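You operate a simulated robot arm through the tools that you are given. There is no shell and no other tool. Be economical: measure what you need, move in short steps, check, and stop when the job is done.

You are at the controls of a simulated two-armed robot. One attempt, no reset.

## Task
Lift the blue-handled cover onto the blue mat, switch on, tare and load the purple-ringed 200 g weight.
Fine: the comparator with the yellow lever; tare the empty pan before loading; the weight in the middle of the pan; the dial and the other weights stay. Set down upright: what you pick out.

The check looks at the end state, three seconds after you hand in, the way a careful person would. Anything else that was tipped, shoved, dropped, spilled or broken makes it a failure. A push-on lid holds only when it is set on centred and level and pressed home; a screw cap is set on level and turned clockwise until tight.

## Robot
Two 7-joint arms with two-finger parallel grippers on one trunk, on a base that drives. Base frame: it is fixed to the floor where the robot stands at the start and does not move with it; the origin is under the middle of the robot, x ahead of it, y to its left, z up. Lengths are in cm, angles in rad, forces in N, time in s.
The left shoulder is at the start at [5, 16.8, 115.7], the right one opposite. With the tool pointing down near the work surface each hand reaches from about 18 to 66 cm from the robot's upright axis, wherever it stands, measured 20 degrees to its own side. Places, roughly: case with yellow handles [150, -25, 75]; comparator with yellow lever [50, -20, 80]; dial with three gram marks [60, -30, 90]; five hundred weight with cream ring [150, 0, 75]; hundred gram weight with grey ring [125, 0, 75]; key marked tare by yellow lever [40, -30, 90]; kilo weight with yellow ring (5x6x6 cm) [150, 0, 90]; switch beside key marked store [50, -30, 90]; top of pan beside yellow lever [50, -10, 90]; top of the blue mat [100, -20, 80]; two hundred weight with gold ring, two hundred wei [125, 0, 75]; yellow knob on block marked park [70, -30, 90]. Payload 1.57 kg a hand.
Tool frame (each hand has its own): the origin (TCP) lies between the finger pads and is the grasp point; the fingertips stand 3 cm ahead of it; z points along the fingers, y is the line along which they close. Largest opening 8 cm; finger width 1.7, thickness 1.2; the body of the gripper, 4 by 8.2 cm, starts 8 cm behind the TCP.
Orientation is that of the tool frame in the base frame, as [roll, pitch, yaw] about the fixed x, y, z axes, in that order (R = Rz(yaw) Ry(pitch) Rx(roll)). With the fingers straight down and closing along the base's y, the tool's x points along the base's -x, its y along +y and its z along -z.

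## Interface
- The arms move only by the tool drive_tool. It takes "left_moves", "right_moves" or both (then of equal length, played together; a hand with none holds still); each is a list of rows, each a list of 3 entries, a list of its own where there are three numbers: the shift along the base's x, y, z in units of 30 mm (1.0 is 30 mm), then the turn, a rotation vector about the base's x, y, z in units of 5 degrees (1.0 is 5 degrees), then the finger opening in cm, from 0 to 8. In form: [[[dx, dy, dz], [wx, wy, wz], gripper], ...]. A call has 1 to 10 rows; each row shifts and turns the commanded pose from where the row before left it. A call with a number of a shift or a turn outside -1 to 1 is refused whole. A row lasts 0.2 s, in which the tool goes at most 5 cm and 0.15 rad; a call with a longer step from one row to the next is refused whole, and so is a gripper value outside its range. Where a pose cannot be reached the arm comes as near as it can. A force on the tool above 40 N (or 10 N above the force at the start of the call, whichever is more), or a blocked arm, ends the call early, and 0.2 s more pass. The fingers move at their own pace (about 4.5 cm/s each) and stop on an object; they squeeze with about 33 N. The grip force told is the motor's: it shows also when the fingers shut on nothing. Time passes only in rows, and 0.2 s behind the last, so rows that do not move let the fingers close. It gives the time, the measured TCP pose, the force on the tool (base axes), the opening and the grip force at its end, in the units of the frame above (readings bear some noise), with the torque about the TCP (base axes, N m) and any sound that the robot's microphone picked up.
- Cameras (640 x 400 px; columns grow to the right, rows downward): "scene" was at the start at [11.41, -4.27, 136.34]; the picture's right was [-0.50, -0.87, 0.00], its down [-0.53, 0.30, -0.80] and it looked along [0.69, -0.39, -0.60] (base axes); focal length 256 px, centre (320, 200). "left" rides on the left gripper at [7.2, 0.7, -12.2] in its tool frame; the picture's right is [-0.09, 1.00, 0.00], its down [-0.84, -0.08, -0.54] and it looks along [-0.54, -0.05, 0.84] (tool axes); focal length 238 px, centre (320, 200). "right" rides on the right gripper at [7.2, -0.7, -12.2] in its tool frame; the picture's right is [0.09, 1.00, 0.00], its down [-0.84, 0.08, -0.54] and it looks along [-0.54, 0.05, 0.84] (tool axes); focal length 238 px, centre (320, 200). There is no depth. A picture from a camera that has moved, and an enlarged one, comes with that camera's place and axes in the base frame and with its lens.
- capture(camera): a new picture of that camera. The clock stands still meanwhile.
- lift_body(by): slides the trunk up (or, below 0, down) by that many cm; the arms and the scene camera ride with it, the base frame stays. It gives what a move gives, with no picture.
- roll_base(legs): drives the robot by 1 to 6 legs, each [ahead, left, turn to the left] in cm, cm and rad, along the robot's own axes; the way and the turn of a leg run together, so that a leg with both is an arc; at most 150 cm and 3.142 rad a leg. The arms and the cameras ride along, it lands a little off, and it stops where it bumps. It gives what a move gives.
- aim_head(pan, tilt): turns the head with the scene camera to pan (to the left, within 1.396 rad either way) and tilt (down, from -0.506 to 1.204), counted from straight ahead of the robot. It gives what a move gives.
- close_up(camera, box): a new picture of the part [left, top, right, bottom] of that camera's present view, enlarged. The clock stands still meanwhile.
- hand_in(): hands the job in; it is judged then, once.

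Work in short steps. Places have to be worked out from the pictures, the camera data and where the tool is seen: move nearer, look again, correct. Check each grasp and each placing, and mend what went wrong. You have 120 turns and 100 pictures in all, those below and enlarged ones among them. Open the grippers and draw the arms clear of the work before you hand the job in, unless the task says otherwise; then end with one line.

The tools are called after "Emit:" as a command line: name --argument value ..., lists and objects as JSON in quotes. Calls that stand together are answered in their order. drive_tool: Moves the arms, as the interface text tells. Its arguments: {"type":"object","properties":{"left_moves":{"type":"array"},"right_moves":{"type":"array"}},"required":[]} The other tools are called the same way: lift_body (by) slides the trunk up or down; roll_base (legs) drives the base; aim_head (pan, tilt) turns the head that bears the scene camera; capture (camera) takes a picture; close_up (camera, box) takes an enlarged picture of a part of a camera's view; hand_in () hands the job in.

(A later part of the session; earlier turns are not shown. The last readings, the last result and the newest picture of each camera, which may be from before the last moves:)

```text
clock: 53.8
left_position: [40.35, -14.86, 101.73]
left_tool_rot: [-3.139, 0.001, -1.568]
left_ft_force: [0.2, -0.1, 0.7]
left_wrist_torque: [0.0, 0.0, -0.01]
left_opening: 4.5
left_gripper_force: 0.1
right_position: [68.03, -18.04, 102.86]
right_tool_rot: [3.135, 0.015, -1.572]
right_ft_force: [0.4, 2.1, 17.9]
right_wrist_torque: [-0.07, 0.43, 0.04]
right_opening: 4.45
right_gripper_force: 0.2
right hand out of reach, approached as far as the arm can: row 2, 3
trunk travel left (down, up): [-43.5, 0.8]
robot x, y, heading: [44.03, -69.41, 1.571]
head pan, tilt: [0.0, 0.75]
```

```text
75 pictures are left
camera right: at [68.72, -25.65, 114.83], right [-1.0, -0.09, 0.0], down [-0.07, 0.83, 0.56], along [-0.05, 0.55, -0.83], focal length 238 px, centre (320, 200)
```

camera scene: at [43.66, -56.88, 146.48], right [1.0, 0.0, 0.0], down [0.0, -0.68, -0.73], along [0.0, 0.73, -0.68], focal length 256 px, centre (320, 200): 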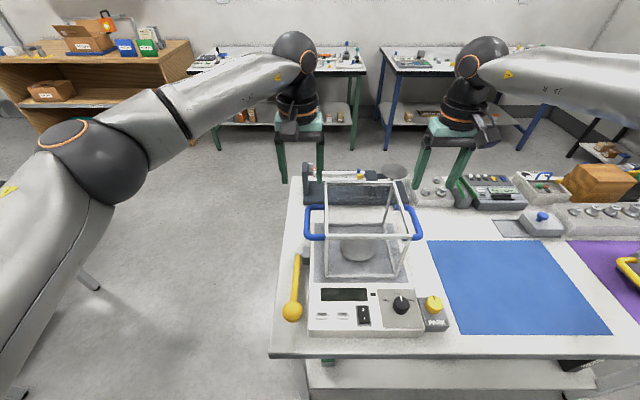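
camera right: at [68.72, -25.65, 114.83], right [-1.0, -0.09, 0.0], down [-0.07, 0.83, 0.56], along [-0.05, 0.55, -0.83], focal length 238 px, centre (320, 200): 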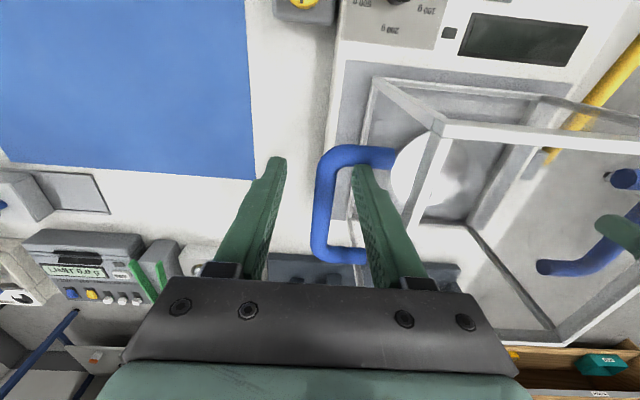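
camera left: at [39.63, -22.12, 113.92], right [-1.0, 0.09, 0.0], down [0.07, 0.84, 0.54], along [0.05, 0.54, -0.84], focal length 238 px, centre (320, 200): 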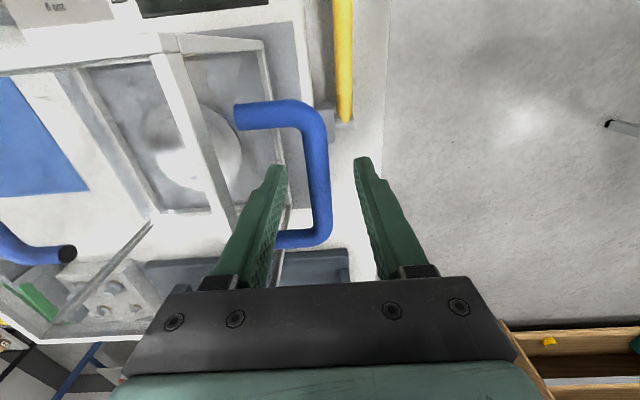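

The right inner finger touched the handle's front limb (y drifted to −18). I raise both hands and bring the base nearer.

Emit:
drive_tool --left_moves '[[[0, 0, 1], [0, 0, 0], 4.5], [[0, 0, 1], [0, 0, 0], 4.5], [[0, 0, 1], [0, 0, 0], 4.5], [[0, 0, 0.5], [0, 0, 0], 4.5]]' --right_moves '[[[0, 0, 1], [0, 0, 0], 4.5], [[0, 0, 1], [0, 0, 0], 4.5], [[0, 0, 1], [0, 0, 0], 4.5], [[0, 0, 0.5], [0, 0, 0], 4.5]]'

Emit:
roll_base --legs '[[3, 2.5, 0]]'

Emit:
capture --camera "right"

```text
clock: 54.8
left_position: [40.56, -14.59, 112.26]
left_tool_rot: [-3.141, 0.0, -1.571]
left_ft_force: [-0.3, 0.0, -0.6]
left_wrist_torque: [-0.01, 0.01, -0.04]
left_opening: 4.49
left_gripper_force: 0.1
right_position: [68.21, -18.23, 113.03]
right_tool_rot: [3.138, 0.003, -1.571]
right_ft_force: [-0.7, -0.2, 0.0]
right_wrist_torque: [-0.02, -0.01, 0.03]
right_opening: 4.5
right_gripper_force: 0.1
trunk travel left (down, up): [-43.5, 0.8]
robot x, y, heading: [43.69, -69.4, 1.573]
head pan, tilt: [0.0, 0.75]
```

```text
clock: 55.8
left_position: [37.99, -11.62, 112.11]
left_tool_rot: [-3.139, 0.001, -1.568]
left_ft_force: [0.3, 0.9, 0.3]
left_wrist_torque: [-0.03, 0.01, -0.03]
left_opening: 4.51
left_gripper_force: 0.1
right_position: [65.63, -15.17, 112.95]
right_tool_rot: [3.138, 0.002, -1.571]
right_ft_force: [0.0, 0.2, 0.6]
right_wrist_torque: [-0.04, -0.04, 0.02]
right_opening: 4.53
right_gripper_force: 0.1
trunk travel left (down, up): [-43.5, 0.8]
robot x, y, heading: [41.73, -66.12, 1.571]
head pan, tilt: [0.0, 0.75]
```

```text
74 pictures are left
camera right: at [66.24, -22.6, 125.04], right [-1.0, -0.09, 0.0], down [-0.08, 0.84, 0.54], along [-0.05, 0.54, -0.84], focal length 238 px, centre (320, 200)
```

right: 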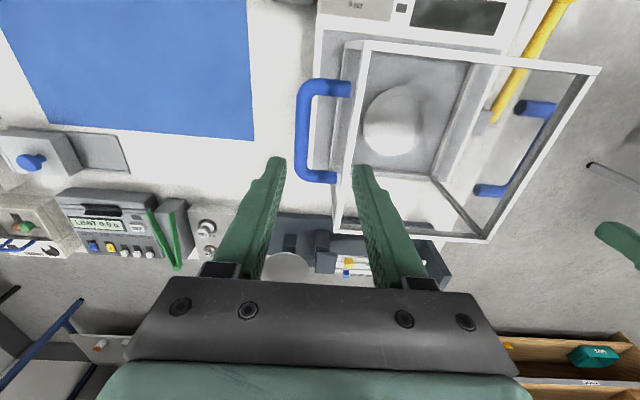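

Bar right at x≈67.3. I correct both hands laterally, then descend part way.

Emit:
drive_tool --left_moves '[[[0.83, -0.97, 0], [0, 0, 0], 4.5], [[0, 0, -0.5], [0, 0, 0], 4.5], [[0, 0, -0.6], [0, 0, 0], 4.5], [[0, 0, -0.6], [0, 0, 0], 4.5]]' --right_moves '[[[0.58, 0.17, 0], [0, 0, 0], 4.5], [[0, 0, -0.8], [0, 0, 0], 4.5], [[0, 0, -0.6], [0, 0, 0], 4.5], [[0, 0, -0.6], [0, 0, 0], 4.5]]'

```text
clock: 56.8
left_position: [40.5, -14.51, 107.02]
left_tool_rot: [3.141, 0.001, -1.57]
left_ft_force: [-0.4, 0.2, 0.1]
left_wrist_torque: [0.02, -0.03, 0.0]
left_opening: 4.53
left_gripper_force: 0.1
right_position: [67.4, -14.64, 106.84]
right_tool_rot: [3.139, 0.003, -1.57]
right_ft_force: [0.1, 0.0, 0.7]
right_wrist_torque: [-0.03, 0.02, -0.02]
right_opening: 4.5
right_gripper_force: 0.1
trunk travel left (down, up): [-43.5, 0.8]
robot x, y, heading: [41.13, -66.26, 1.573]
head pan, tilt: [0.0, 0.75]
```

Both exactly on target with no reach complaint. I go down to TCP z≈101.

Emit:
drive_tool --left_moves '[[[0, 0, -0.7], [0, 0, 0], 4.5], [[0, 0, -0.7], [0, 0, 0], 4.5], [[0, 0, -0.6], [0, 0, 0], 4.5]]' --right_moves '[[[0, 0, -0.7], [0, 0, 0], 4.5], [[0, 0, -0.7], [0, 0, 0], 4.5], [[0, 0, -0.55], [0, 0, 0], 4.5]]'

Emit:
capture --camera "right"

Emit:
close_up --camera "scene" --box '[260, 140, 460, 340]'

```text
clock: 57.5
left_position: [40.43, -14.65, 101.08]
left_tool_rot: [3.141, -0.001, -1.569]
left_ft_force: [-0.6, -0.2, 0.1]
left_wrist_torque: [0.04, 0.0, -0.02]
left_opening: 4.52
left_gripper_force: 0.0
right_position: [67.62, -14.82, 101.15]
right_tool_rot: [3.138, 0.003, -1.571]
right_ft_force: [0.8, 0.1, 0.4]
right_wrist_torque: [0.02, -0.04, -0.05]
right_opening: 4.5
right_gripper_force: 0.1
right hand out of reach, approached as far as the arm can: row 3
trunk travel left (down, up): [-43.5, 0.8]
robot x, y, heading: [41.33, -66.44, 1.573]
head pan, tilt: [0.0, 0.75]
```

```text
73 pictures are left
camera right: at [68.24, -22.26, 113.25], right [-1.0, -0.09, 0.0], down [-0.08, 0.83, 0.55], along [-0.05, 0.54, -0.84], focal length 238 px, centre (320, 200)
```

right: 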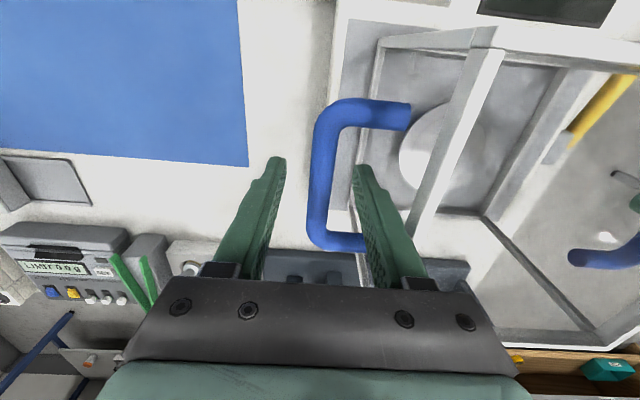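

```text
2.00 times, centred on (360, 240) of scene
camera zoom: at [41.16, -53.89, 146.48], right [1.0, 0.0, 0.0], down [0.0, -0.68, -0.73], along [0.0, 0.73, -0.68], focal length 513 px, centre (240, 120)
```

zoom: 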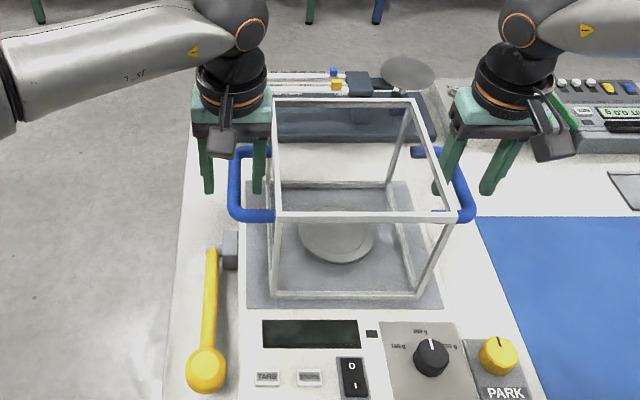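

Both grippers straddle their bars well. I close them.

Emit:
drive_tool --left_moves '[[[0, 0, 0], [0, 0, 0], 0], [[0, 0, 0], [0, 0, 0], 0], [[0, 0, 0], [0, 0, 0], 0], [[0, 0, 0], [0, 0, 0], 0]]' --right_moves '[[[0, 0, 0], [0, 0, 0], 0], [[0, 0, 0], [0, 0, 0], 0], [[0, 0, 0], [0, 0, 0], 0], [[0, 0, 0], [0, 0, 0], 0]]'

Emit:
drive_tool --left_moves '[[[0, 0, 0.3], [0, 0, 0], 0], [[0, 0, 0.3], [0, 0, 0], 0]]' --right_moves '[[[0, 0, 0.3], [0, 0, 0], 0], [[0, 0, 0.3], [0, 0, 0], 0]]'

Emit:
close_up --camera "scene" --box '[260, 140, 460, 340]'

```text
clock: 58.5
left_position: [40.58, -14.53, 101.08]
left_tool_rot: [-3.136, 0.0, -1.571]
left_ft_force: [10.3, 0.0, 0.3]
left_wrist_torque: [0.16, -0.24, -0.02]
left_opening: 1.55
left_gripper_force: 31.4
right_position: [67.6, -14.85, 101.19]
right_tool_rot: [3.135, 0.003, -1.57]
right_ft_force: [-10.5, -1.2, 0.6]
right_wrist_torque: [-0.07, 0.25, -0.03]
right_opening: 1.54
right_gripper_force: 30.9
trunk travel left (down, up): [-43.5, 0.8]
robot x, y, heading: [41.31, -66.43, 1.58]
head pan, tilt: [0.0, 0.75]
```

```text
clock: 59.1
left_position: [40.66, -14.64, 102.8]
left_tool_rot: [-3.139, -0.002, -1.573]
left_ft_force: [15.8, -1.9, -3.6]
left_wrist_torque: [-0.37, -0.31, -0.21]
left_opening: 1.57
left_gripper_force: 30.6
right_position: [67.49, -14.87, 102.98]
right_tool_rot: [3.135, 0.003, -1.571]
right_ft_force: [-15.2, 1.4, -4.5]
right_wrist_torque: [0.29, 0.3, -0.17]
right_opening: 1.53
right_gripper_force: 31.1
trunk travel left (down, up): [-43.5, 0.8]
robot x, y, heading: [41.3, -66.22, 1.573]
head pan, tilt: [0.0, 0.75]
```

```text
2.00 times, centred on (360, 240) of scene
camera zoom: at [41.17, -53.85, 146.47], right [1.0, 0.0, 0.0], down [0.0, -0.68, -0.73], along [0.0, 0.73, -0.68], focal length 513 px, centre (240, 120)
```

zoom: 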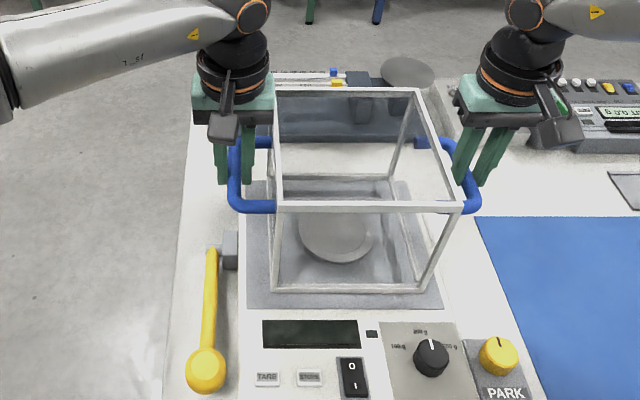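

The cover lifts freely (≈8 N in all), with some squeeze-strain along x. I relieve it slightly and lift ~6 cm further.

Emit:
drive_tool --left_moves '[[[0.1, 0, 0.4], [0, 0, 0], 0], [[0, 0, 0.4], [0, 0, 0], 0], [[0, 0, 0.4], [0, 0, 0], 0], [[0, 0, 0.4], [0, 0, 0], 0], [[0, 0, 0.4], [0, 0, 0], 0]]' --right_moves '[[[-0.1, 0, 0.4], [0, 0, 0], 0], [[0, 0, 0.4], [0, 0, 0], 0], [[0, 0, 0.4], [0, 0, 0], 0], [[0, 0, 0.4], [0, 0, 0], 0], [[0, 0, 0.4], [0, 0, 0], 0]]'

Emit:
capture --camera "scene"

```text
clock: 60.4
left_position: [40.59, -14.38, 108.92]
left_tool_rot: [3.139, -0.001, -1.565]
left_ft_force: [-12.4, -3.8, -3.5]
left_wrist_torque: [-0.41, 0.23, -0.56]
left_opening: 1.55
left_gripper_force: 31.6
right_position: [67.48, -14.93, 108.9]
right_tool_rot: [-3.141, 0.002, -1.576]
right_ft_force: [12.3, 2.9, -4.1]
right_wrist_torque: [0.32, -0.31, -0.43]
right_opening: 1.54
right_gripper_force: 31.5
trunk travel left (down, up): [-43.5, 0.8]
robot x, y, heading: [41.16, -66.47, 1.574]
head pan, tilt: [0.0, 0.75]
```

```text
70 pictures are left
camera scene: at [41.17, -53.86, 146.47], right [1.0, 0.0, 0.0], down [0.0, -0.68, -0.73], along [0.0, 0.73, -0.68], focal length 256 px, centre (320, 200)
```

scene: 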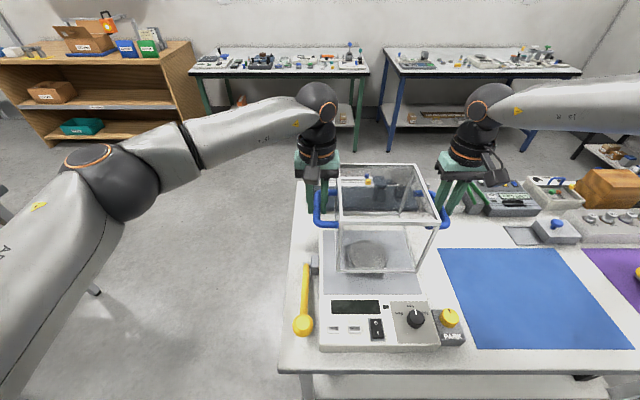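

Cover is level and clear by ~8 cm. I roll the base 40 cm right, then 6 cm back, to bring it over the mat centre.

Emit:
roll_base --legs '[[0, -20, 0], [0, -20.5, 0], [-6, 0, 0]]'

Emit:
capture --camera "scene"

```text
clock: 65.3
left_position: [80.63, -20.55, 108.97]
left_tool_rot: [3.137, -0.003, -1.57]
left_ft_force: [-23.7, -2.1, -4.6]
left_wrist_torque: [-0.09, 0.49, -0.34]
left_opening: 1.55
left_gripper_force: 31.7
right_position: [107.48, -21.21, 108.99]
right_tool_rot: [-3.138, 0.001, -1.576]
right_ft_force: [23.5, 1.7, -3.1]
right_wrist_torque: [0.03, -0.45, -0.24]
right_opening: 1.55
right_gripper_force: 31.2
trunk travel left (down, up): [-43.5, 0.8]
robot x, y, heading: [80.75, -72.32, 1.568]
head pan, tilt: [0.0, 0.75]
```

```text
69 pictures are left
camera scene: at [80.98, -59.99, 146.49], right [1.0, 0.0, 0.0], down [0.0, -0.68, -0.73], along [0.0, 0.73, -0.68], focal length 256 px, centre (320, 200)
```

scene: 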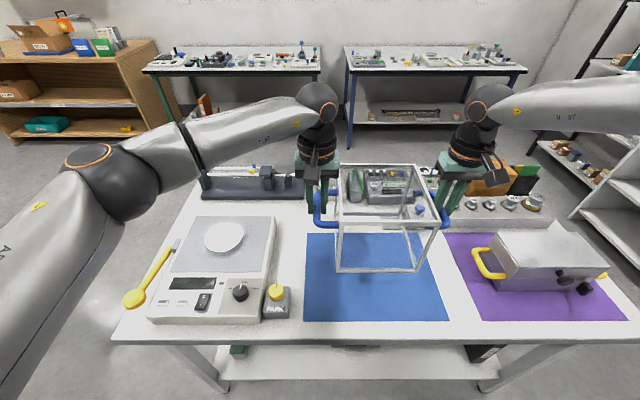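

Cover centre ≈ (94,−21.5), over the mat centre (94,−21.2). I relieve the strain and lower the trunk 13 cm.

Emit:
drive_tool --left_moves '[[[-0.06, 0, 0], [0, 0, 0], 0]]' --right_moves '[[[0.06, 0, 0], [0, 0, 0], 0]]'

Emit:
lift_body --by -13

Emit:
capture --camera "scene"

```text
clock: 65.7
left_position: [80.41, -20.56, 108.82]
left_tool_rot: [3.14, -0.003, -1.573]
left_ft_force: [7.9, -2.0, -3.9]
left_wrist_torque: [0.13, -0.12, -0.14]
left_opening: 1.55
left_gripper_force: 31.1
right_position: [107.56, -21.21, 109.02]
right_tool_rot: [-3.141, 0.001, -1.574]
right_ft_force: [-8.1, 1.6, -4.3]
right_wrist_torque: [-0.18, 0.18, -0.16]
right_opening: 1.53
right_gripper_force: 31.2
trunk travel left (down, up): [-43.5, 0.8]
robot x, y, heading: [80.93, -72.13, 1.566]
head pan, tilt: [0.0, 0.75]
```

```text
clock: 67.2
left_position: [80.61, -20.54, 96.0]
left_tool_rot: [3.139, -0.003, -1.572]
left_ft_force: [19.3, -2.5, -4.6]
left_wrist_torque: [-0.2, -0.37, -0.37]
left_opening: 1.59
left_gripper_force: 30.8
right_position: [107.49, -21.09, 95.97]
right_tool_rot: [-3.142, 0.004, -1.576]
right_ft_force: [-19.7, 2.2, -3.8]
right_wrist_torque: [0.13, 0.39, -0.2]
right_opening: 1.52
right_gripper_force: 31.6
trunk travel left (down, up): [-30.5, 13.8]
robot x, y, heading: [81.08, -72.12, 1.566]
head pan, tilt: [0.0, 0.75]
```

```text
68 pictures are left
camera scene: at [80.97, -59.89, 133.48], right [1.0, 0.0, 0.0], down [0.0, -0.68, -0.73], along [0.0, 0.73, -0.68], focal length 256 px, centre (320, 200)
```

scene: 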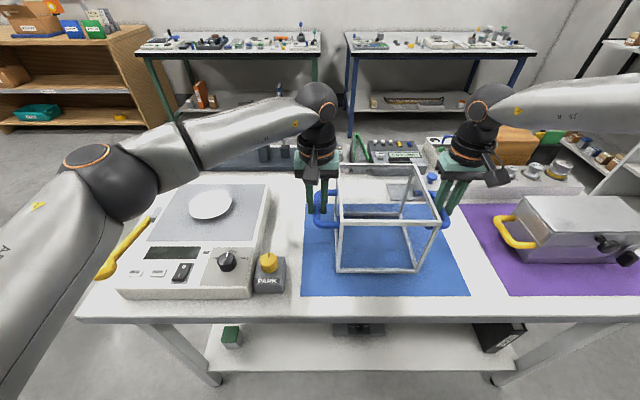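

Still hanging (−8 N shared). I lower by small arm steps until contact is felt.

Emit:
drive_tool --left_moves '[[[-0.05, 0, -0.25], [0, 0, 0], 0], [[0, 0, -0.25], [0, 0, 0], 0]]' --right_moves '[[[0.05, 0, -0.25], [0, 0, 0], 0], [[0, 0, -0.25], [0, 0, 0], 0]]'

Emit:
drive_tool --left_moves '[[[0, 0, -0.2], [0, 0, 0], 0]]' --right_moves '[[[0, 0, -0.2], [0, 0, 0], 0]]'

Emit:
close_up --camera "scene" --box '[290, 140, 490, 310]'

```text
clock: 68.0
left_position: [80.55, -20.4, 95.54]
left_tool_rot: [-3.13, 0.017, -1.573]
left_ft_force: [-3.2, 0.2, 15.6]
left_wrist_torque: [-0.91, 0.14, -0.26]
left_opening: 1.54
left_gripper_force: 31.5
right_position: [107.58, -20.89, 95.68]
right_tool_rot: [3.139, 0.023, -1.579]
right_ft_force: [3.4, -3.4, 19.5]
right_wrist_torque: [-0.91, -0.05, -0.02]
right_opening: 1.56
right_gripper_force: 30.9
trunk travel left (down, up): [-30.5, 13.8]
robot x, y, heading: [81.03, -72.41, 1.567]
head pan, tilt: [0.0, 0.75]
stopped in row 2 (right hand): the force on the tool passed its limit at 42 N (the readings are from after the stop); the commanded pose is now the measured one
```

```text
clock: 68.4
left_position: [80.58, -20.21, 95.52]
left_tool_rot: [-3.124, 0.03, -1.57]
left_ft_force: [-2.9, 1.2, 17.1]
left_wrist_torque: [-0.84, 0.16, -0.29]
left_opening: 1.6
left_gripper_force: 31.2
right_position: [107.62, -20.7, 95.55]
right_tool_rot: [3.137, 0.039, -1.582]
right_ft_force: [4.0, -3.4, 21.4]
right_wrist_torque: [-0.87, -0.1, 0.03]
right_opening: 1.55
right_gripper_force: 31.7
trunk travel left (down, up): [-30.5, 13.8]
robot x, y, heading: [80.96, -72.38, 1.563]
head pan, tilt: [0.0, 0.75]
stopped in row 1 (right hand): the force on the tool passed its limit at 40 N (the readings are from after the stop); the commanded pose is now the measured one
```

```text
2.35 times, centred on (390, 225) of scene
camera zoom: at [80.9, -60.3, 133.5], right [1.0, 0.0, 0.0], down [0.0, -0.68, -0.73], along [0.0, 0.73, -0.68], focal length 604 px, centre (155, 141)
```

zoom: 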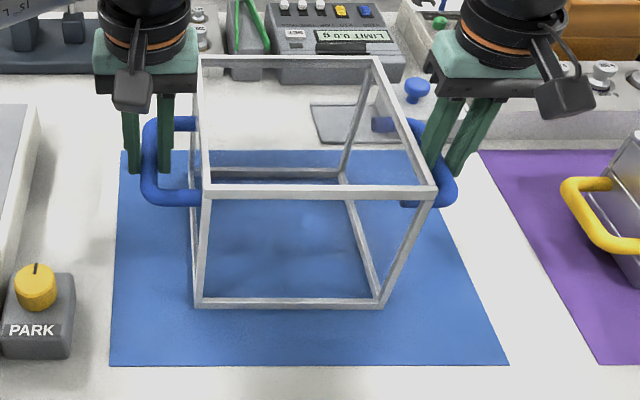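

Contact at TCP z≈95.6: the cover stands on the mat. I ease the downward push a little and open both grippers to 4.5 cm.

Emit:
drive_tool --left_moves '[[[0, 0, 0.03], [0, 0, 0], 0], [[0, 0, 0], [0, 0, 0], 4.5], [[0, 0, 0], [0, 0, 0], 4.5], [[0, 0, 0], [0, 0, 0], 4.5], [[0, 0, 0], [0, 0, 0], 4.5]]' --right_moves '[[[0, 0, 0.03], [0, 0, 0], 0], [[0, 0, 0], [0, 0, 0], 4.5], [[0, 0, 0], [0, 0, 0], 4.5], [[0, 0, 0], [0, 0, 0], 4.5], [[0, 0, 0], [0, 0, 0], 4.5]]'

Emit:
close_up --camera "scene" --box '[290, 140, 490, 310]'

Emit:
capture --camera "right"

```text
clock: 69.6
left_position: [80.59, -20.13, 95.01]
left_tool_rot: [-3.126, 0.022, -1.571]
left_ft_force: [0.8, 0.0, 0.1]
left_wrist_torque: [-0.01, -0.03, 0.02]
left_opening: 4.52
left_gripper_force: 0.0
right_position: [107.56, -20.63, 95.07]
right_tool_rot: [3.136, 0.03, -1.582]
right_ft_force: [-0.2, 0.0, -0.8]
right_wrist_torque: [0.0, 0.01, -0.01]
right_opening: 4.49
right_gripper_force: 0.0
trunk travel left (down, up): [-30.5, 13.8]
robot x, y, heading: [80.74, -71.99, 1.574]
head pan, tilt: [0.0, 0.75]
```

```text
2.35 times, centred on (390, 225) of scene
camera zoom: at [80.99, -59.93, 133.48], right [1.0, 0.0, 0.0], down [0.0, -0.68, -0.73], along [0.0, 0.73, -0.68], focal length 604 px, centre (155, 141)
```

zoom: 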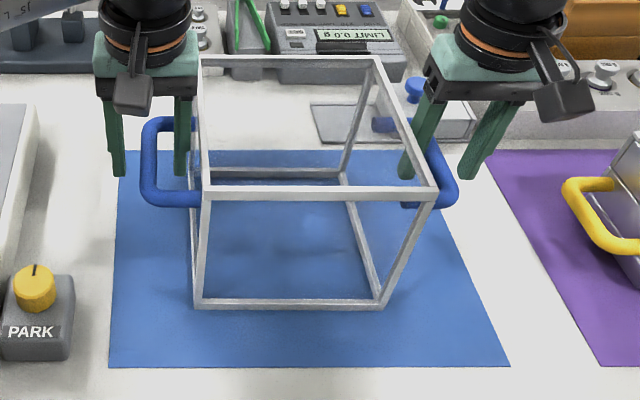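

```text
65 pictures are left
camera right: at [108.2, -28.32, 106.98], right [-1.0, -0.08, 0.0], down [-0.07, 0.82, 0.57], along [-0.05, 0.57, -0.82], focal length 238 px, centre (320, 200)
```

right: 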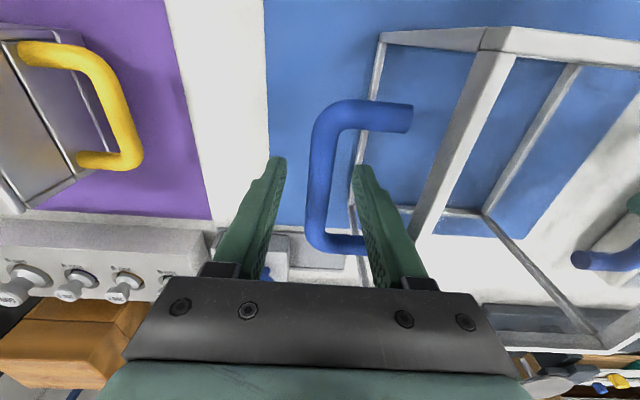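

The cover stands square on the mat. I lift the trunk straight up to withdraw the fingers.

Emit:
lift_body --by 13.5

Emit:
drive_tool --left_moves '[[[0, 0, 1], [0, 0, 0], 4.5], [[0, 0, 1], [0, 0, 0], 4.5], [[0, 0, 1], [0, 0, 0], 4.5]]' --right_moves '[[[0, 0, 1], [0, 0, 0], 4.5], [[0, 0, 1], [0, 0, 0], 4.5], [[0, 0, 1], [0, 0, 0], 4.5]]'

Emit:
capture --camera "scene"

```text
clock: 71.3
left_position: [80.63, -20.2, 108.68]
left_tool_rot: [-3.126, 0.021, -1.571]
left_ft_force: [0.4, 0.0, -0.2]
left_wrist_torque: [0.0, 0.0, -0.01]
left_opening: 4.51
left_gripper_force: 0.0
right_position: [107.71, -20.5, 108.6]
right_tool_rot: [3.134, 0.031, -1.579]
right_ft_force: [-0.4, 0.5, 0.4]
right_wrist_torque: [-0.02, 0.01, -0.03]
right_opening: 4.5
right_gripper_force: 0.0
trunk travel left (down, up): [-44.0, 0.3]
robot x, y, heading: [81.4, -72.47, 1.563]
head pan, tilt: [0.0, 0.75]
```

```text
clock: 72.1
left_position: [80.8, -20.04, 117.77]
left_tool_rot: [-3.125, 0.022, -1.571]
left_ft_force: [0.2, -0.1, 0.4]
left_wrist_torque: [0.04, -0.01, -0.04]
left_opening: 4.49
left_gripper_force: 0.1
right_position: [107.58, -20.67, 117.7]
right_tool_rot: [3.135, 0.031, -1.58]
right_ft_force: [-0.5, 0.6, 0.0]
right_wrist_torque: [0.01, -0.02, 0.0]
right_opening: 4.48
right_gripper_force: 0.1
trunk travel left (down, up): [-44.0, 0.3]
robot x, y, heading: [80.64, -72.19, 1.571]
head pan, tilt: [0.0, 0.75]
```

```text
64 pictures are left
camera scene: at [80.99, -60.03, 146.99], right [1.0, 0.0, 0.0], down [0.0, -0.68, -0.73], along [0.0, 0.73, -0.68], focal length 256 px, centre (320, 200)
```

scene: 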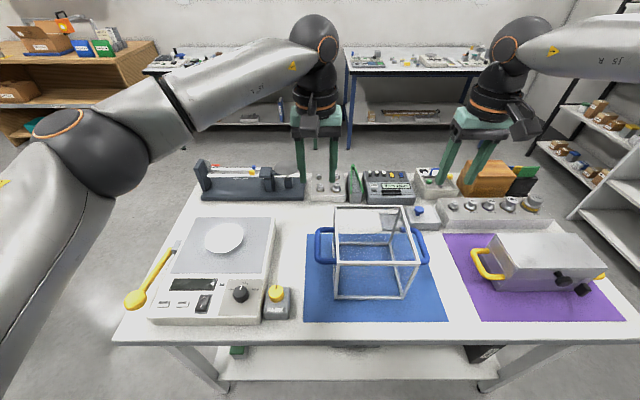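

The cover stands well inside the mat. Next the switch and tare key: I roll 25 cm left, draw the left hand back over the panel, and look.

Emit:
roll_base --legs '[[0, 25, 0]]'

Emit:
drive_tool --left_moves '[[[0, -0.9, 0], [0, 0, 0], 0], [[0, -0.9, 0], [0, 0, 0], 0], [[0, -0.9, 0], [0, 0, 0], 0], [[0, -0.9, 0], [0, 0, 0], 0], [[0, -0.9, 0], [-0.18, -0.25, 0], 0]]'

Emit:
capture --camera "left"

Emit:
capture --camera "scene"

```text
clock: 74.9
left_position: [55.2, -19.93, 117.76]
left_tool_rot: [-3.124, 0.021, -1.567]
left_ft_force: [-0.1, -0.4, 0.3]
left_wrist_torque: [0.01, 0.01, 0.0]
left_opening: 4.5
left_gripper_force: 0.1
right_position: [82.18, -20.49, 117.63]
right_tool_rot: [3.137, 0.032, -1.576]
right_ft_force: [-0.7, -0.3, -0.6]
right_wrist_torque: [-0.03, -0.03, 0.0]
right_opening: 4.48
right_gripper_force: 0.0
trunk travel left (down, up): [-44.0, 0.3]
robot x, y, heading: [56.06, -72.22, 1.57]
head pan, tilt: [0.0, 0.75]
```

```text
clock: 76.1
left_position: [55.08, -33.48, 117.81]
left_tool_rot: [-3.105, 0.007, -1.566]
left_ft_force: [0.3, -0.2, -0.3]
left_wrist_torque: [-0.03, -0.02, 0.0]
left_opening: 0.01
left_gripper_force: 21.3
right_position: [82.03, -20.56, 117.62]
right_tool_rot: [3.138, 0.032, -1.576]
right_ft_force: [0.0, -0.7, 0.9]
right_wrist_torque: [-0.01, 0.0, -0.01]
right_opening: 4.48
right_gripper_force: 0.0
trunk travel left (down, up): [-44.0, 0.3]
robot x, y, heading: [55.53, -72.58, 1.568]
head pan, tilt: [0.0, 0.75]
```

```text
63 pictures are left
camera left: at [53.98, -40.61, 129.84], right [-1.0, 0.09, -0.04], down [0.05, 0.83, 0.55], along [0.08, 0.55, -0.83], focal length 238 px, centre (320, 200)
```

left: 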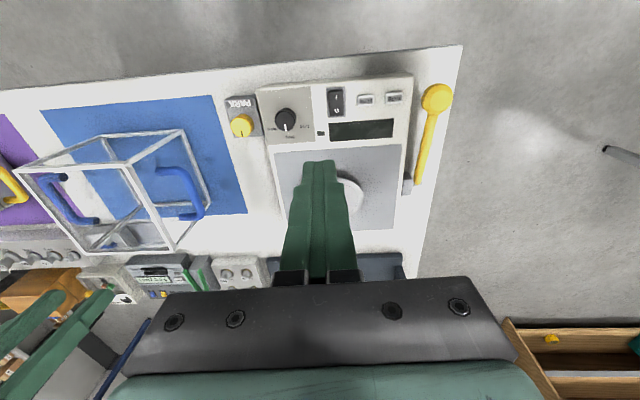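

```text
62 pictures are left
camera scene: at [55.63, -59.93, 146.99], right [1.0, 0.0, 0.0], down [0.0, -0.68, -0.73], along [0.0, 0.73, -0.68], focal length 256 px, centre (320, 200)
```

scene: 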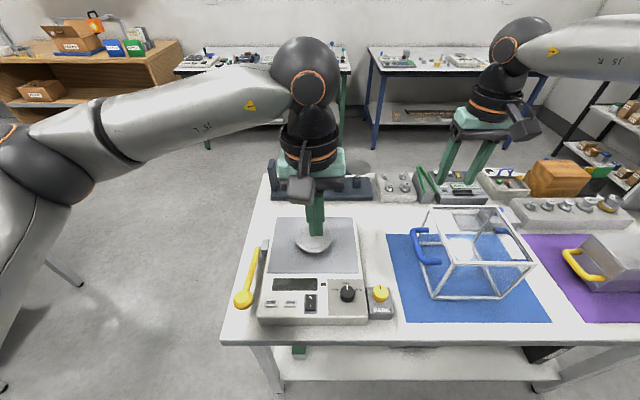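

Triangulated: switch ≈ (53.4,−32.4,88.5), tare ≈ (44.2,−32.3,88.3). I fix the slight tilts and take a close look at the panel.

Emit:
drive_tool --left_moves '[[[0, -0.2, 0], [-0.08, 0.42, 0], 0]]' --right_moves '[[[0, 0, 0], [-0.37, 0, 0], 4.5]]'

Emit:
close_up --camera "left" --box '[250, 70, 450, 195]'

Emit:
close_up --camera "scene" --box '[250, 240, 400, 330]'

```text
clock: 76.5
left_position: [55.25, -33.93, 117.63]
left_tool_rot: [-3.141, -0.002, -1.566]
left_ft_force: [0.3, 0.4, -0.1]
left_wrist_torque: [-0.01, 0.0, -0.02]
left_opening: 0.0
left_gripper_force: 21.3
right_position: [82.17, -20.55, 117.51]
right_tool_rot: [3.137, -0.001, -1.577]
right_ft_force: [-0.2, -0.1, 0.5]
right_wrist_torque: [0.0, 0.01, 0.0]
right_opening: 4.5
right_gripper_force: 0.1
trunk travel left (down, up): [-44.0, 0.3]
robot x, y, heading: [55.55, -71.93, 1.568]
head pan, tilt: [0.0, 0.75]
```

```text
3.20 times, centred on (350, 132) of left
camera zoom: at [54.55, -41.15, 129.88], right [-1.0, 0.09, 0.0], down [0.07, 0.84, 0.54], along [0.05, 0.54, -0.84], focal length 763 px, centre (224, 416)
```

zoom: 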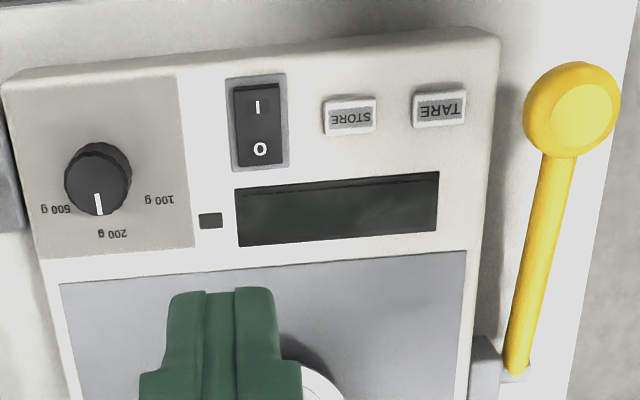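

```text
4.27 times, centred on (325, 285) of scene
camera zoom: at [55.69, -59.89, 146.98], right [1.0, 0.0, 0.0], down [0.0, -0.68, -0.73], along [0.0, 0.73, -0.68], focal length 1094 px, centre (299, -163)
```

zoom: 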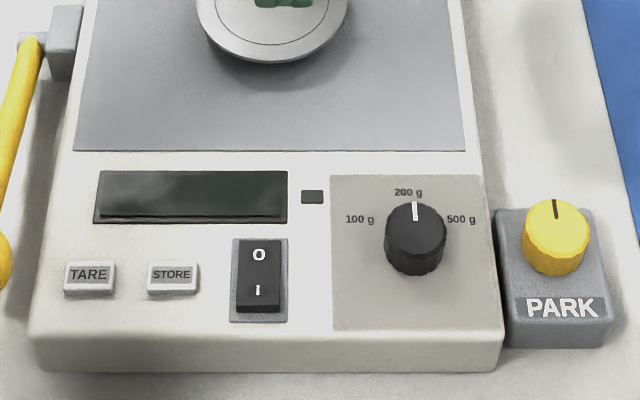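

The dial already points to 200 g. The I side of the rocker is at (53.6,−33.6). I move over it and descend to ~2 cm above.

Emit:
drive_tool --left_moves '[[[-0.55, 0, -0.9], [0, 0, 0], 0], [[0, 0, -0.98], [0, 0, 0], 0], [[0, 0, -0.98], [0, 0, 0], 0], [[0, 0, -0.98], [0, 0, 0], 0], [[0, 0, -0.98], [0, 0, 0], 0], [[0, 0, -0.98], [0, 0, 0], 0], [[0, 0, -0.98], [0, 0, 0], 0], [[0, 0, -0.7], [0, 0, 0], 0]]'

Emit:
close_up --camera "scene" --box '[250, 240, 400, 330]'

Emit:
capture --camera "left"

```text
clock: 78.3
left_position: [53.79, -34.07, 95.16]
left_tool_rot: [-3.141, -0.001, -1.566]
left_ft_force: [1.0, -0.4, 0.6]
left_wrist_torque: [0.01, 0.0, -0.03]
left_opening: 0.0
left_gripper_force: 21.6
right_position: [82.28, -20.55, 117.58]
right_tool_rot: [3.138, -0.003, -1.576]
right_ft_force: [0.0, 0.0, 0.0]
right_wrist_torque: [0.05, -0.01, 0.0]
right_opening: 4.49
right_gripper_force: 0.0
trunk travel left (down, up): [-44.0, 0.3]
robot x, y, heading: [55.78, -72.29, 1.569]
head pan, tilt: [0.0, 0.75]
```

```text
4.27 times, centred on (325, 285) of scene
camera zoom: at [55.67, -59.89, 146.98], right [1.0, 0.0, 0.0], down [0.0, -0.68, -0.73], along [0.0, 0.73, -0.68], focal length 1094 px, centre (299, -163)
```

zoom: 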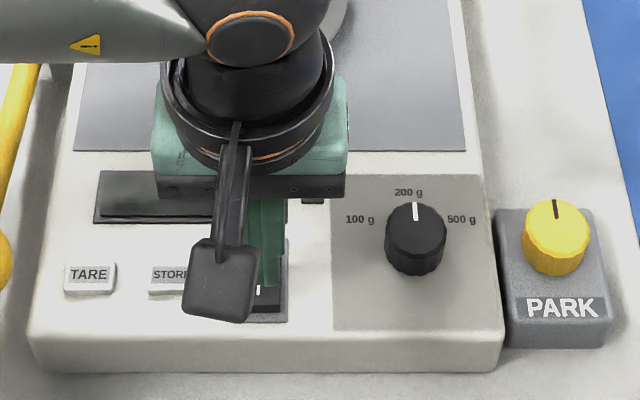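

```text
58 pictures are left
camera left: at [53.01, -41.24, 107.4], right [-1.0, 0.09, 0.0], down [0.07, 0.84, 0.54], along [0.05, 0.54, -0.84], focal length 238 px, centre (320, 200)
```

left: 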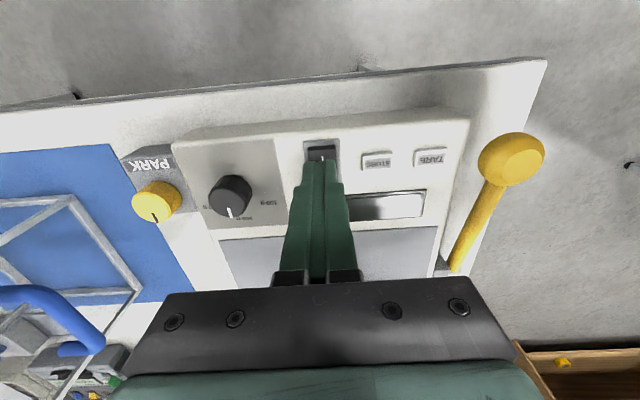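

The tip will land on the I half of the rocker. I press down in small steps.

Emit:
drive_tool --left_moves '[[[-0.05, 0, -0.4], [0, 0, 0], 0], [[0, 0, -0.3], [0, 0, 0], 0], [[0, 0, -0.2], [0, 0, 0], 0]]'

```text
clock: 79.1
left_position: [53.55, -34.2, 92.55]
left_tool_rot: [3.141, -0.002, -1.567]
left_ft_force: [0.4, 0.1, 0.3]
left_wrist_torque: [-0.02, -0.02, -0.01]
left_opening: 0.02
left_gripper_force: 21.0
right_position: [82.25, -20.53, 117.64]
right_tool_rot: [3.136, -0.001, -1.574]
right_ft_force: [0.3, 0.1, 0.1]
right_wrist_torque: [0.02, -0.02, 0.0]
right_opening: 4.5
right_gripper_force: 0.2
trunk travel left (down, up): [-44.0, 0.3]
robot x, y, heading: [55.92, -72.05, 1.567]
head pan, tilt: [0.0, 0.75]
```

No contact yet; further small steps.

Emit:
drive_tool --left_moves '[[[0, 0, -0.15], [0, 0, 0], 0], [[0, 0, -0.15], [0, 0, 0], 0]]'

Emit:
drive_tool --left_moves '[[[0, 0, -0.12], [0, 0, 0], 0], [[0, 0, -0.12], [0, 0, 0], 0]]'

```text
clock: 79.7
left_position: [53.66, -34.07, 91.65]
left_tool_rot: [-3.141, 0.0, -1.568]
left_ft_force: [-1.1, 0.4, -0.5]
left_wrist_torque: [0.03, -0.01, 0.0]
left_opening: 0.0
left_gripper_force: 21.2
right_position: [82.12, -20.5, 117.57]
right_tool_rot: [3.136, -0.002, -1.577]
right_ft_force: [0.5, -0.9, 0.9]
right_wrist_torque: [-0.02, -0.01, 0.05]
right_opening: 4.52
right_gripper_force: 0.0
trunk travel left (down, up): [-44.0, 0.3]
robot x, y, heading: [55.37, -72.14, 1.567]
head pan, tilt: [0.0, 0.75]
```

```text
clock: 80.3
left_position: [53.39, -34.07, 91.2]
left_tool_rot: [-3.14, 0.002, -1.566]
left_ft_force: [-7.4, -6.7, 27.3]
left_wrist_torque: [0.06, 0.2, 0.06]
left_opening: 0.0
left_gripper_force: 20.6
right_position: [82.07, -20.7, 117.91]
right_tool_rot: [3.137, -0.001, -1.577]
right_ft_force: [0.8, 0.2, 0.3]
right_wrist_torque: [-0.01, -0.01, 0.01]
right_opening: 4.52
right_gripper_force: 0.0
trunk travel left (down, up): [-44.0, 0.3]
robot x, y, heading: [55.91, -72.51, 1.571]
head pan, tilt: [0.0, 0.75]
```

27 N pressed. I raise the hand and look at the display.

Emit:
drive_tool --left_moves '[[[0, 0, 0.6], [0, 0, 0], 0], [[0, 0, 1], [0, 0, 0], 0], [[-0.8, 0.2, 1], [0, 0, 0], 0], [[-1, 0.2, 1], [0, 0, 0], 0], [[-1, 0.1, 0], [0, 0, 0], 0]]'

Emit:
close_up --camera "scene" --box '[250, 240, 400, 330]'

Emit:
close_up --camera "left" --box '[180, 70, 420, 220]'

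```text
clock: 81.5
left_position: [44.94, -32.62, 102.02]
left_tool_rot: [-3.139, 0.0, -1.568]
left_ft_force: [-0.3, -0.3, 0.8]
left_wrist_torque: [-0.01, -0.03, 0.0]
left_opening: 0.0
left_gripper_force: 21.6
right_position: [82.12, -20.48, 117.68]
right_tool_rot: [3.137, -0.001, -1.576]
right_ft_force: [0.4, -0.2, 0.3]
right_wrist_torque: [-0.03, -0.01, 0.0]
right_opening: 4.5
right_gripper_force: 0.0
trunk travel left (down, up): [-44.0, 0.3]
robot x, y, heading: [55.75, -71.93, 1.572]
head pan, tilt: [0.0, 0.75]
```

```text
4.27 times, centred on (325, 285) of scene
camera zoom: at [55.58, -59.91, 146.98], right [1.0, 0.0, 0.0], down [0.0, -0.68, -0.73], along [0.0, 0.73, -0.68], focal length 1094 px, centre (299, -163)
```

zoom: 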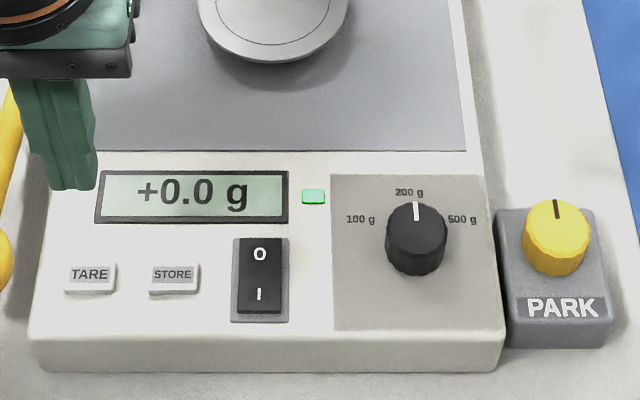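

```text
2.67 times, centred on (300, 145) of left
camera zoom: at [44.24, -39.76, 114.18], right [-1.0, 0.09, 0.0], down [0.07, 0.84, 0.54], along [0.05, 0.54, -0.84], focal length 636 px, centre (373, 347)
```

zoom: 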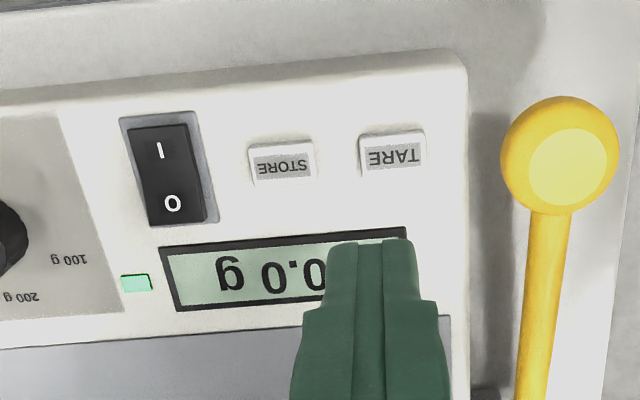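

It is on (+0.0 g). The tare key is at (44.2,−32.6); I move over and press it.

Emit:
drive_tool --left_moves '[[[-0.24, 0, 0], [0, 0, 0], 0], [[0, 0, -1], [0, 0, 0], 0], [[0, 0, -1], [0, 0, 0], 0], [[0, 0, -0.9], [0, 0, 0], 0]]'

Emit:
drive_tool --left_moves '[[[0, 0, -0.2], [0, 0, 0], 0], [[0, 0, -0.2], [0, 0, 0], 0], [[0, 0, 0], [0, 0, 0], 0]]'

```text
clock: 82.5
left_position: [44.46, -32.69, 92.95]
left_tool_rot: [-3.141, -0.001, -1.567]
left_ft_force: [0.8, 0.5, -0.8]
left_wrist_torque: [0.02, 0.03, 0.02]
left_opening: 0.0
left_gripper_force: 21.1
right_position: [82.13, -20.52, 117.5]
right_tool_rot: [3.136, -0.001, -1.577]
right_ft_force: [0.6, -0.7, -0.7]
right_wrist_torque: [-0.02, -0.02, 0.0]
right_opening: 4.48
right_gripper_force: 0.1
trunk travel left (down, up): [-44.0, 0.3]
robot x, y, heading: [55.75, -72.39, 1.572]
head pan, tilt: [0.0, 0.75]
```

```text
clock: 83.3
left_position: [44.53, -32.73, 91.69]
left_tool_rot: [-3.14, -0.002, -1.568]
left_ft_force: [0.1, -1.2, 0.8]
left_wrist_torque: [0.0, 0.01, -0.01]
left_opening: 0.03
left_gripper_force: 21.2
right_position: [82.18, -20.52, 117.62]
right_tool_rot: [3.137, -0.002, -1.575]
right_ft_force: [-0.2, -0.2, -0.2]
right_wrist_torque: [-0.05, 0.0, 0.03]
right_opening: 4.49
right_gripper_force: 0.1
trunk travel left (down, up): [-44.0, 0.3]
robot x, y, heading: [55.88, -72.13, 1.57]
head pan, tilt: [0.0, 0.75]
```

Not yet touching; two more small steps.

Emit:
drive_tool --left_moves '[[[-0.05, 0, -0.12], [0, 0, 0], 0], [[0, 0, -0.12], [0, 0, 0], 0], [[0, 0, 0], [0, 0, 0], 0]]'

Emit:
drive_tool --left_moves '[[[0, 0, -0.1], [0, 0, 0], 0], [[0, 0, 0], [0, 0, 0], 0]]'

Emit:
close_up --camera "scene" --box '[250, 240, 400, 330]'

```text
clock: 84.1
left_position: [44.34, -32.62, 91.13]
left_tool_rot: [-3.141, -0.002, -1.567]
left_ft_force: [-0.1, -0.6, 0.4]
left_wrist_torque: [-0.01, -0.03, 0.02]
left_opening: 0.0
left_gripper_force: 21.1
right_position: [82.18, -20.46, 117.64]
right_tool_rot: [3.136, -0.003, -1.575]
right_ft_force: [0.9, -0.5, 0.6]
right_wrist_torque: [-0.03, 0.0, 0.0]
right_opening: 4.5
right_gripper_force: 0.2
trunk travel left (down, up): [-44.0, 0.3]
robot x, y, heading: [55.99, -72.0, 1.575]
head pan, tilt: [0.0, 0.75]
```

```text
clock: 84.7
left_position: [44.3, -32.61, 90.86]
left_tool_rot: [-3.141, -0.001, -1.567]
left_ft_force: [0.6, -0.9, 2.3]
left_wrist_torque: [-0.03, -0.06, 0.0]
left_opening: 0.0
left_gripper_force: 21.7
right_position: [82.17, -20.48, 117.58]
right_tool_rot: [3.136, -0.002, -1.574]
right_ft_force: [0.1, -0.3, -0.4]
right_wrist_torque: [0.01, -0.01, -0.02]
right_opening: 4.49
right_gripper_force: 0.0
trunk travel left (down, up): [-44.0, 0.3]
robot x, y, heading: [55.94, -72.24, 1.573]
head pan, tilt: [0.0, 0.75]
heard: click
```

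```text
4.27 times, centred on (325, 285) of scene
camera zoom: at [55.67, -59.92, 146.99], right [1.0, 0.0, 0.0], down [0.0, -0.68, -0.73], along [0.0, 0.73, -0.68], focal length 1094 px, centre (299, -163)
```

zoom: 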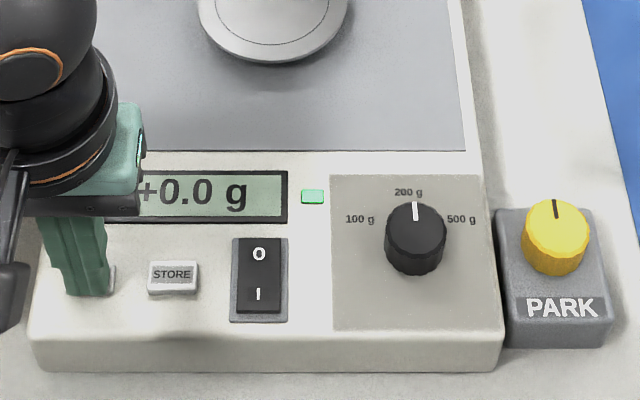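

A click was heard and the display reads +0.0 g. I raise the left hand and look at the pan and the whole scene.

Emit:
drive_tool --left_moves '[[[0, 0, 0.5], [0, 0, 0], 0], [[0, 0, 1], [0, 0, 0], 0], [[0, 0, 1], [0, 0, 0], 0], [[0, 0, 1], [0, 0, 0], 0], [[0, 0, 1], [0, 0, 0], 0], [[0, 0, 1], [0, 0, 0], 0], [[0, 0, 1], [0, 0, 0], 0], [[0, 0, 1], [0, 0, 0], 0], [[0, 0, 1], [0, 0, 0], 0]]'

Emit:
close_up --camera "scene" --box '[230, 190, 400, 330]'

Emit:
capture --camera "left"

```text
clock: 86.7
left_position: [44.3, -32.6, 116.51]
left_tool_rot: [-3.139, -0.002, -1.567]
left_ft_force: [-0.2, 0.0, 0.0]
left_wrist_torque: [0.01, -0.01, -0.01]
left_opening: 0.0
left_gripper_force: 21.2
right_position: [82.3, -20.47, 117.67]
right_tool_rot: [3.138, -0.001, -1.577]
right_ft_force: [0.7, 0.0, 0.7]
right_wrist_torque: [0.04, 0.02, -0.03]
right_opening: 4.48
right_gripper_force: 0.0
trunk travel left (down, up): [-44.0, 0.3]
robot x, y, heading: [55.86, -72.28, 1.572]
head pan, tilt: [0.0, 0.75]
```

```text
2.86 times, centred on (315, 260) of scene
camera zoom: at [55.69, -59.92, 146.98], right [1.0, 0.0, 0.0], down [0.0, -0.68, -0.73], along [0.0, 0.73, -0.68], focal length 733 px, centre (334, 29)
```

zoom: 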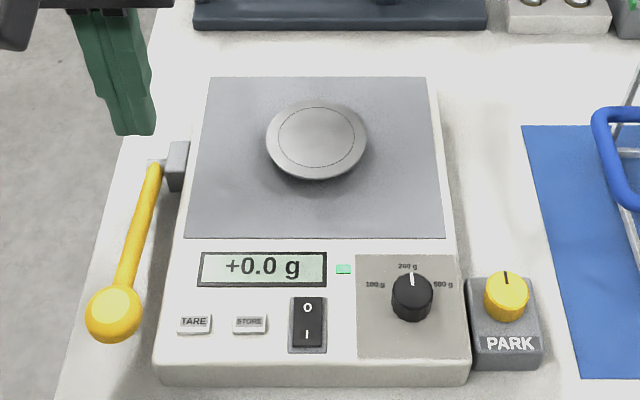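

```text
53 pictures are left
camera left: at [43.59, -39.75, 128.67], right [-1.0, 0.09, 0.0], down [0.07, 0.84, 0.54], along [0.05, 0.54, -0.84], focal length 238 px, centre (320, 200)
```

left: 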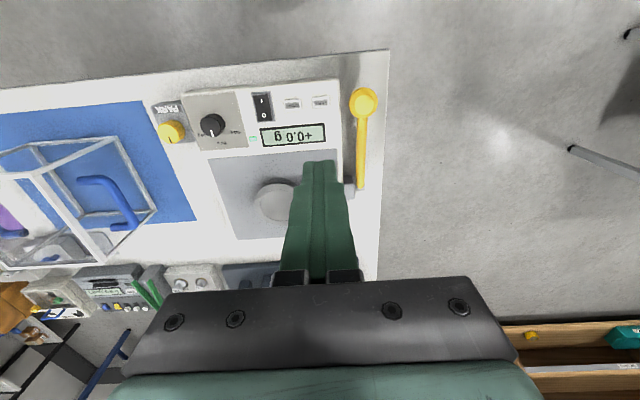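

Pan centre ≈ (54,−15.1). The weights stand near (143,9), reachable only from the far long side (edge y≈22). I look left to check the driving corridor.

Emit:
aim_head --pan 0.7 --tilt 0.5

Emit:
capture --camera "scene"

Emit:
aim_head --pan -0.7 --tilt 0.5

Emit:
capture --camera "scene"

```text
clock: 87.8
left_position: [44.26, -32.53, 116.52]
left_tool_rot: [-3.141, -0.003, -1.568]
left_ft_force: [0.9, -0.1, -0.7]
left_wrist_torque: [-0.02, 0.01, -0.02]
left_opening: 0.02
left_gripper_force: 21.5
right_position: [82.08, -20.5, 117.62]
right_tool_rot: [3.137, -0.004, -1.575]
right_ft_force: [0.6, -0.1, -0.2]
right_wrist_torque: [0.0, -0.02, 0.02]
right_opening: 4.48
right_gripper_force: 0.0
trunk travel left (down, up): [-44.0, 0.3]
robot x, y, heading: [55.47, -71.69, 1.57]
head pan, tilt: [0.7, 0.499]
```

```text
52 pictures are left
camera scene: at [49.8, -61.22, 149.18], right [0.77, 0.64, 0.0], down [0.31, -0.37, -0.88], along [-0.56, 0.67, -0.48], focal length 256 px, centre (320, 200)
```

scene: 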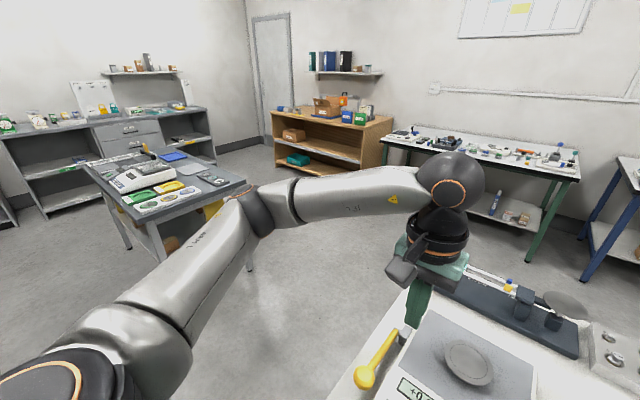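

```text
clock: 89.3
left_position: [44.28, -32.59, 116.4]
left_tool_rot: [-3.14, 0.0, -1.568]
left_ft_force: [-0.3, -0.3, 0.3]
left_wrist_torque: [-0.01, 0.01, 0.0]
left_opening: 0.0
left_gripper_force: 21.2
right_position: [82.13, -20.5, 117.72]
right_tool_rot: [3.135, -0.001, -1.576]
right_ft_force: [-1.6, -0.9, 0.5]
right_wrist_torque: [-0.01, -0.01, 0.0]
right_opening: 4.5
right_gripper_force: 0.0
trunk travel left (down, up): [-44.0, 0.3]
robot x, y, heading: [55.63, -72.22, 1.571]
head pan, tilt: [-0.7, 0.499]
```

```text
51 pictures are left
camera scene: at [61.52, -61.22, 149.18], right [0.77, -0.64, 0.0], down [-0.31, -0.37, -0.88], along [0.56, 0.67, -0.48], focal length 256 px, centre (320, 200)
```

scene: 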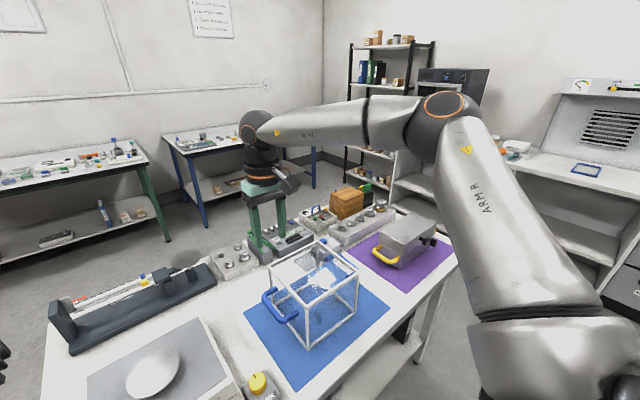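

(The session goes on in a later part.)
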